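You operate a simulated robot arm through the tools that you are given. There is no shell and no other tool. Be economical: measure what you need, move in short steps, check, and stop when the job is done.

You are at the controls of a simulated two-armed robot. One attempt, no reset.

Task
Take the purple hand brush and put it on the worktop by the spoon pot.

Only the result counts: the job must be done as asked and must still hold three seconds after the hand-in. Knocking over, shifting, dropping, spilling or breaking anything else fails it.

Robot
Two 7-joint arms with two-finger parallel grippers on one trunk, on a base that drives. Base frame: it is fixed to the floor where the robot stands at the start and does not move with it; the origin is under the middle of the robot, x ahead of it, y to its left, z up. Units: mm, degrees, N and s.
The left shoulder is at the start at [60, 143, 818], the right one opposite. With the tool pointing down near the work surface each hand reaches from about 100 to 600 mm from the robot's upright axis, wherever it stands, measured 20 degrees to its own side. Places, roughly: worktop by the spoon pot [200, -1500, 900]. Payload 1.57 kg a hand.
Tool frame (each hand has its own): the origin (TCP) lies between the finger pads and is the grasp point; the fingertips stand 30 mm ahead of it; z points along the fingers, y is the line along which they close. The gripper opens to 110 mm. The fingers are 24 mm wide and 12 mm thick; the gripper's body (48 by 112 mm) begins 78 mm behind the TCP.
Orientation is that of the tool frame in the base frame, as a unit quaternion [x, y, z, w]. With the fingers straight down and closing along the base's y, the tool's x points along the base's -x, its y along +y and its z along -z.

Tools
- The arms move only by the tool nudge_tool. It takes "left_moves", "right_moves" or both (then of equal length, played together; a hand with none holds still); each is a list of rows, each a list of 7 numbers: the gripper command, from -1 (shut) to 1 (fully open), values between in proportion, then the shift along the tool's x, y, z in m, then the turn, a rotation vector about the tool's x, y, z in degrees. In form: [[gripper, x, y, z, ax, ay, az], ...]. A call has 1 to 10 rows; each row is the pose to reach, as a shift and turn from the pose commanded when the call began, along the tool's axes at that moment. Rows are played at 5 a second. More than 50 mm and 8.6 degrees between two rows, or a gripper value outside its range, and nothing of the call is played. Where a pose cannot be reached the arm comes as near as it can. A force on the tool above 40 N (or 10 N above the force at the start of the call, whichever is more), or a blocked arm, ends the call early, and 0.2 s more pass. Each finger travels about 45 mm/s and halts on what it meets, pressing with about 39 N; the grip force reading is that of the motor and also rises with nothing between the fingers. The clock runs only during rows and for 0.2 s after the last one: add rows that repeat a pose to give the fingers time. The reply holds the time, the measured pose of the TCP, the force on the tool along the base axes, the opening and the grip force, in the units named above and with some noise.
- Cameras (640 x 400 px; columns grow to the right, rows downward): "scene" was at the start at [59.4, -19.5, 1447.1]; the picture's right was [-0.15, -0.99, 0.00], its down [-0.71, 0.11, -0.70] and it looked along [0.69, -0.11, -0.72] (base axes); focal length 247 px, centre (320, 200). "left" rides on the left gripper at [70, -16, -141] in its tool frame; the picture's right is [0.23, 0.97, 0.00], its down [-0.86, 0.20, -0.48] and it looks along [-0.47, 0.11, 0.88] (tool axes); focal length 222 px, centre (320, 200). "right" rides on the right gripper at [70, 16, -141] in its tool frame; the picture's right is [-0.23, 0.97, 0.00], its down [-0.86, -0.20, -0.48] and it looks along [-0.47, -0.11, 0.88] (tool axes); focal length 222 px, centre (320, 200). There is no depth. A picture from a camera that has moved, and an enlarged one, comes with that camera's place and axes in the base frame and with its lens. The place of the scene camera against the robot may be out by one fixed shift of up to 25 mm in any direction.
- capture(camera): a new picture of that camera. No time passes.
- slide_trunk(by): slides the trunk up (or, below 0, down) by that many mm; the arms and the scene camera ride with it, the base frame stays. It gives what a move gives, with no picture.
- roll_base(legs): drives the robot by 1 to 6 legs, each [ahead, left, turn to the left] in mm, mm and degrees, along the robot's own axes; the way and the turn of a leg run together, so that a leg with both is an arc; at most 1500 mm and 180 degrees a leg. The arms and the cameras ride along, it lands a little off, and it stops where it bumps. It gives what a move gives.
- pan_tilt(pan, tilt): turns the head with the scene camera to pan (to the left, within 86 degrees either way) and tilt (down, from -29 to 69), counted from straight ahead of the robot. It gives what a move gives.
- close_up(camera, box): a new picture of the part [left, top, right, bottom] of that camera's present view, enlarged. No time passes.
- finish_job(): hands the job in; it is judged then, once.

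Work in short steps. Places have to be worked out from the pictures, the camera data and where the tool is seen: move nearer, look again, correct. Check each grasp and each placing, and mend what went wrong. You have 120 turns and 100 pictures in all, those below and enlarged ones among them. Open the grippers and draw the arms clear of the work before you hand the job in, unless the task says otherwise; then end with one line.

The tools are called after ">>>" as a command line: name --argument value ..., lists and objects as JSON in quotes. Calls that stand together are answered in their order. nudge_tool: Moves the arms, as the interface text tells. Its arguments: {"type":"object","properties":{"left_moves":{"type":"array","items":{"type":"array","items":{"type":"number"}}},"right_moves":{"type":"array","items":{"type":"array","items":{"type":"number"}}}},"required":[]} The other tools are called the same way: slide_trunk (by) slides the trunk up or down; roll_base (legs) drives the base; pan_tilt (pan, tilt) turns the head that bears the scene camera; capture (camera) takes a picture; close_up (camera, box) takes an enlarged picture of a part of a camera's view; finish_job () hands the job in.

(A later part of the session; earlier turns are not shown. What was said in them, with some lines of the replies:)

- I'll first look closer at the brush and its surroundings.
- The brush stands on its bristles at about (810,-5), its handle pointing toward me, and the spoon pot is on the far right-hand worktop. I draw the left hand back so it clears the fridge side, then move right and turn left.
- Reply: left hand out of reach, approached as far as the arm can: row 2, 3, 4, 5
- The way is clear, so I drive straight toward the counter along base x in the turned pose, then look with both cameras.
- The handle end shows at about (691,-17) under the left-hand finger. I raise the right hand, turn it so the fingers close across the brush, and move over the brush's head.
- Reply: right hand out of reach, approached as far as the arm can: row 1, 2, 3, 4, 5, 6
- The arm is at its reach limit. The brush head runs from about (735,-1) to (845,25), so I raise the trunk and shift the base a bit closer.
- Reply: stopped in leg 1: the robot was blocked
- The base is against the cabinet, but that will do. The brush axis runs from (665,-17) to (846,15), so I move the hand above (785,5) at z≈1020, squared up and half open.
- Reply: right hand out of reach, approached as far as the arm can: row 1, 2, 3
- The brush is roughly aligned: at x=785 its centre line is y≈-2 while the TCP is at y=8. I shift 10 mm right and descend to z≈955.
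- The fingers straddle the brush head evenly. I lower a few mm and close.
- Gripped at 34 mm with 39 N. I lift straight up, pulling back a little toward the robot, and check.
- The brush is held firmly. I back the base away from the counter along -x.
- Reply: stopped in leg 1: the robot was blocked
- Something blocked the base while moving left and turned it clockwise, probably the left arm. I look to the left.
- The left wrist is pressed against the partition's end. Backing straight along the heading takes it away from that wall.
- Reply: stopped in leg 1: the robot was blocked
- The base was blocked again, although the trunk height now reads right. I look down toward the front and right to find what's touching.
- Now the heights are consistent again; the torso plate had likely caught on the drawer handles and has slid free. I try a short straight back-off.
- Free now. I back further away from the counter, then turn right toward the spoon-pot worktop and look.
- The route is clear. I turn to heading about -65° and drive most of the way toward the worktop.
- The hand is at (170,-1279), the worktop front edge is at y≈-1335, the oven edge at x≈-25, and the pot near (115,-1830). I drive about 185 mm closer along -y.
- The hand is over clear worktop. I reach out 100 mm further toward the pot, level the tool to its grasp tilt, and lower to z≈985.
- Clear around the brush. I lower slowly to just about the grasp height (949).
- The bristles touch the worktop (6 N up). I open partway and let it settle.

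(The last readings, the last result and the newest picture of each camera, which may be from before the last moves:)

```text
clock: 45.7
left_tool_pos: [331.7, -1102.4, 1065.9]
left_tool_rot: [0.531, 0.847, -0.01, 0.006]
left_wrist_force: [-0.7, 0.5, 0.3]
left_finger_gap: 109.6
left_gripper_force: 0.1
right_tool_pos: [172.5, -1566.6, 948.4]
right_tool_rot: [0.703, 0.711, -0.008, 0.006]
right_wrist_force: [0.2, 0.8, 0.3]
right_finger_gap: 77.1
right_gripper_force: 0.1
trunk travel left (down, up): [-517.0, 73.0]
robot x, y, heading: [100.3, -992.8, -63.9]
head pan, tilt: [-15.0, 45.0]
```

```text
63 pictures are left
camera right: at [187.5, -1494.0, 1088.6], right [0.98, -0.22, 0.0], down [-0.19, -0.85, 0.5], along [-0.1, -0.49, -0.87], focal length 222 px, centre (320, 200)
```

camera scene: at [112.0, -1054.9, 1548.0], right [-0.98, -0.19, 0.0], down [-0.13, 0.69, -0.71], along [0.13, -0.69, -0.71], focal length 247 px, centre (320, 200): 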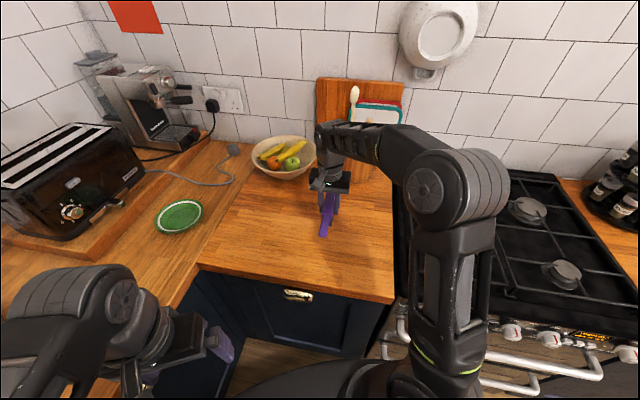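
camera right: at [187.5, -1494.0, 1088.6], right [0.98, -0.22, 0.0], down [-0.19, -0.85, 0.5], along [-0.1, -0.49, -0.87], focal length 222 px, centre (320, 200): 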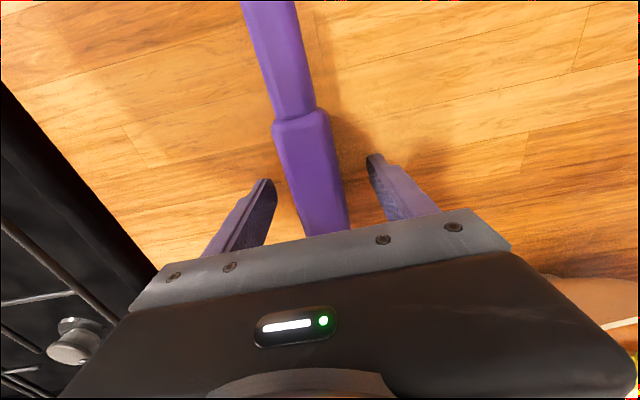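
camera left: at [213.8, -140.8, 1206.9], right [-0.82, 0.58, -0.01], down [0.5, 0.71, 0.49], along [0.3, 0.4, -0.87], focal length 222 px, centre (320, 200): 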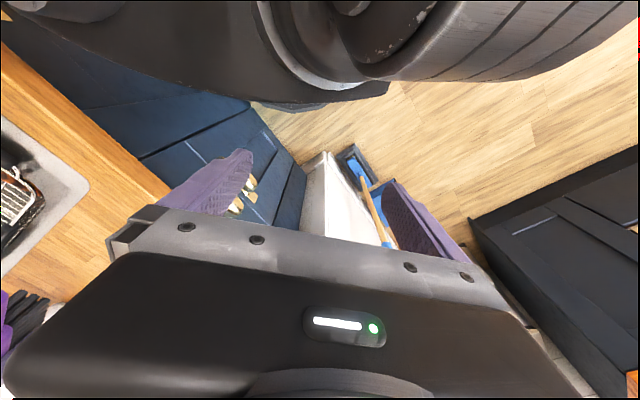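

The brush stands free on its bristles. I raise the hand straight up and draw it back toward the robot.

>>> nudge_tool --right_moves '[[0.4, 0, 0, -0.03, 0, 0, 0], [0.4, 0, 0, -0.06, 0, 0, 0], [0.4, 0, 0, -0.09, 0, 0, 0], [0.4, 0.03, 0, -0.12, 0, 0, 0], [0.6, 0.07, 0, -0.135, 0, 0, 0], [1, 0.1, 0, -0.135, 0, 0, 0], [1, 0.1, 0, -0.135, 0, 0, 0]]'

>>> roll_base --legs '[[-225, 110, 0]]'

>>> capture --camera "scene"

```text
clock: 47.3
left_tool_pos: [331.5, -1102.2, 1066.4]
left_tool_rot: [0.531, 0.847, -0.011, 0.006]
left_wrist_force: [-0.2, 0.6, -0.8]
left_finger_gap: 110.0
left_gripper_force: 0.1
right_tool_pos: [169.3, -1467.4, 1080.2]
right_tool_rot: [0.703, 0.711, -0.008, 0.008]
right_wrist_force: [-0.9, -0.4, 0.4]
right_finger_gap: 110.0
right_gripper_force: 0.0
trunk travel left (down, up): [-517.0, 73.0]
robot x, y, heading: [101.5, -994.0, -64.0]
head pan, tilt: [-15.0, 45.0]
```

```text
clock: 49.1
left_tool_pos: [332.4, -847.8, 1065.5]
left_tool_rot: [0.529, 0.849, -0.01, 0.007]
left_wrist_force: [-0.3, 0.6, 0.3]
left_finger_gap: 110.0
left_gripper_force: 0.0
right_tool_pos: [172.7, -1213.7, 1080.5]
right_tool_rot: [0.702, 0.712, -0.008, 0.007]
right_wrist_force: [0.0, 0.1, 0.2]
right_finger_gap: 110.0
right_gripper_force: 0.1
trunk travel left (down, up): [-517.0, 73.0]
robot x, y, heading: [104.1, -743.1, -64.1]
head pan, tilt: [-15.0, 45.0]
```

```text
62 pictures are left
camera scene: at [112.8, -801.2, 1548.1], right [-0.98, -0.19, 0.0], down [-0.14, 0.69, -0.71], along [0.14, -0.69, -0.71], focal length 247 px, centre (320, 200)
```

scene: 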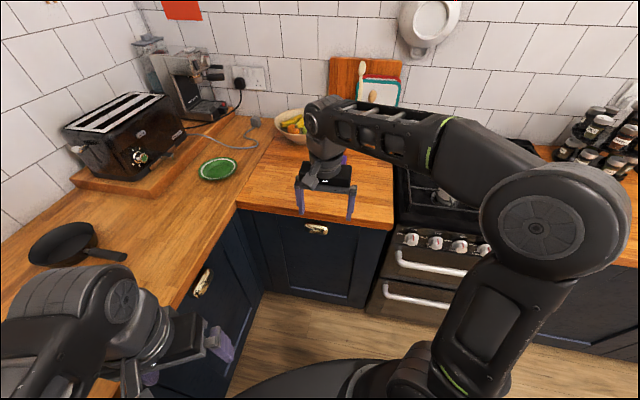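

The hand hides the brush from this angle, so I turn the base left a little to verify the placement.

>>> roll_base --legs '[[0, 0, 25]]'

>>> pan_tilt --pan -45 --tilt 40

>>> capture --camera "scene"

```text
clock: 50.8
left_tool_pos: [356.7, -743.5, 1065.1]
left_tool_rot: [0.337, 0.941, -0.007, 0.008]
left_wrist_force: [0.7, -0.2, 0.0]
left_finger_gap: 110.0
left_gripper_force: 0.1
right_tool_pos: [362.0, -1141.6, 1080.1]
right_tool_rot: [0.534, 0.846, -0.006, 0.008]
right_wrist_force: [-0.2, -0.1, -0.8]
right_finger_gap: 110.0
right_gripper_force: 0.0
trunk travel left (down, up): [-517.0, 73.0]
robot x, y, heading: [98.5, -739.9, -39.3]
head pan, tilt: [-15.0, 45.0]
```

```text
clock: 51.7
left_tool_pos: [355.8, -743.5, 1065.0]
left_tool_rot: [0.337, 0.942, -0.008, 0.008]
left_wrist_force: [-1.0, -0.8, -0.4]
left_finger_gap: 110.0
left_gripper_force: 0.2
right_tool_pos: [361.0, -1142.1, 1081.1]
right_tool_rot: [0.534, 0.845, -0.007, 0.009]
right_wrist_force: [-0.6, 0.7, 0.5]
right_finger_gap: 110.0
right_gripper_force: 0.1
trunk travel left (down, up): [-517.0, 73.0]
robot x, y, heading: [100.3, -741.1, -39.6]
head pan, tilt: [-45.0, 40.0]
```

```text
61 pictures are left
camera scene: at [95.6, -815.2, 1555.3], right [-1.0, -0.1, 0.0], down [-0.06, 0.64, -0.77], along [0.08, -0.76, -0.64], focal length 247 px, centre (320, 200)
```

scene: 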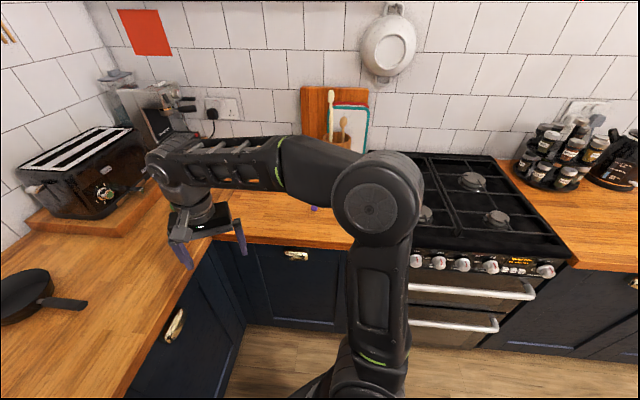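

Only the handle tip shows beside the forearm, so I turn further left for an unobstructed view.

>>> roll_base --legs '[[-100, 0, 0], [0, 0, 40]]'

>>> pan_tilt --pan -82 --tilt 38

>>> capture --camera "scene"

```text
clock: 54.8
left_tool_pos: [215.3, -513.2, 1064.2]
left_tool_rot: [-0.012, 1.0, -0.005, 0.011]
left_wrist_force: [0.2, -0.4, 0.4]
left_finger_gap: 109.7
left_gripper_force: 0.1
right_tool_pos: [481.0, -811.2, 1079.7]
right_tool_rot: [0.207, 0.978, -0.003, 0.01]
right_wrist_force: [0.4, -0.8, -0.2]
right_finger_gap: 109.9
right_gripper_force: 0.1
trunk travel left (down, up): [-517.0, 73.0]
robot x, y, heading: [24.7, -678.0, 1.3]
head pan, tilt: [-45.0, 40.0]
```

```text
clock: 55.8
left_tool_pos: [216.9, -512.3, 1065.2]
left_tool_rot: [-0.012, 1.0, -0.006, 0.011]
left_wrist_force: [0.4, 0.4, -0.1]
left_finger_gap: 110.1
left_gripper_force: 0.0
right_tool_pos: [479.4, -810.4, 1081.1]
right_tool_rot: [0.207, 0.978, -0.003, 0.01]
right_wrist_force: [0.1, -0.1, -0.5]
right_finger_gap: 110.1
right_gripper_force: 0.1
trunk travel left (down, up): [-517.0, 73.0]
robot x, y, heading: [22.6, -672.9, 1.2]
head pan, tilt: [-82.0, 38.0]
```

```text
60 pictures are left
camera scene: at [15.9, -771.1, 1558.3], right [-0.99, -0.16, 0.0], down [-0.1, 0.61, -0.79], along [0.13, -0.78, -0.62], focal length 247 px, centre (320, 200)
```

scene: 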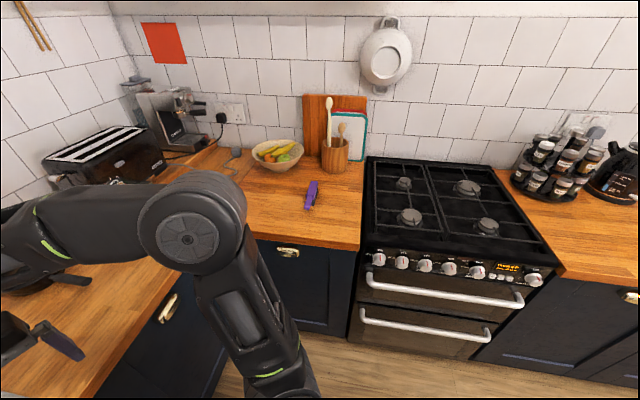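

The brush stands upright on the worktop in front of the spoon pot. Everything else is in place, and both hands are open and clear, so I hand in.

>>> finish_job

```text
The job is handed in.
```

The purple hand brush is standing on its bristles on the worktop in front of the spoon pot. The job is handed in with both grippers open and both arms clear. The base was blocked three times near the first counter, once by the left wrist touching the end of the partition wall. I saw nothing knocked over or shifted.
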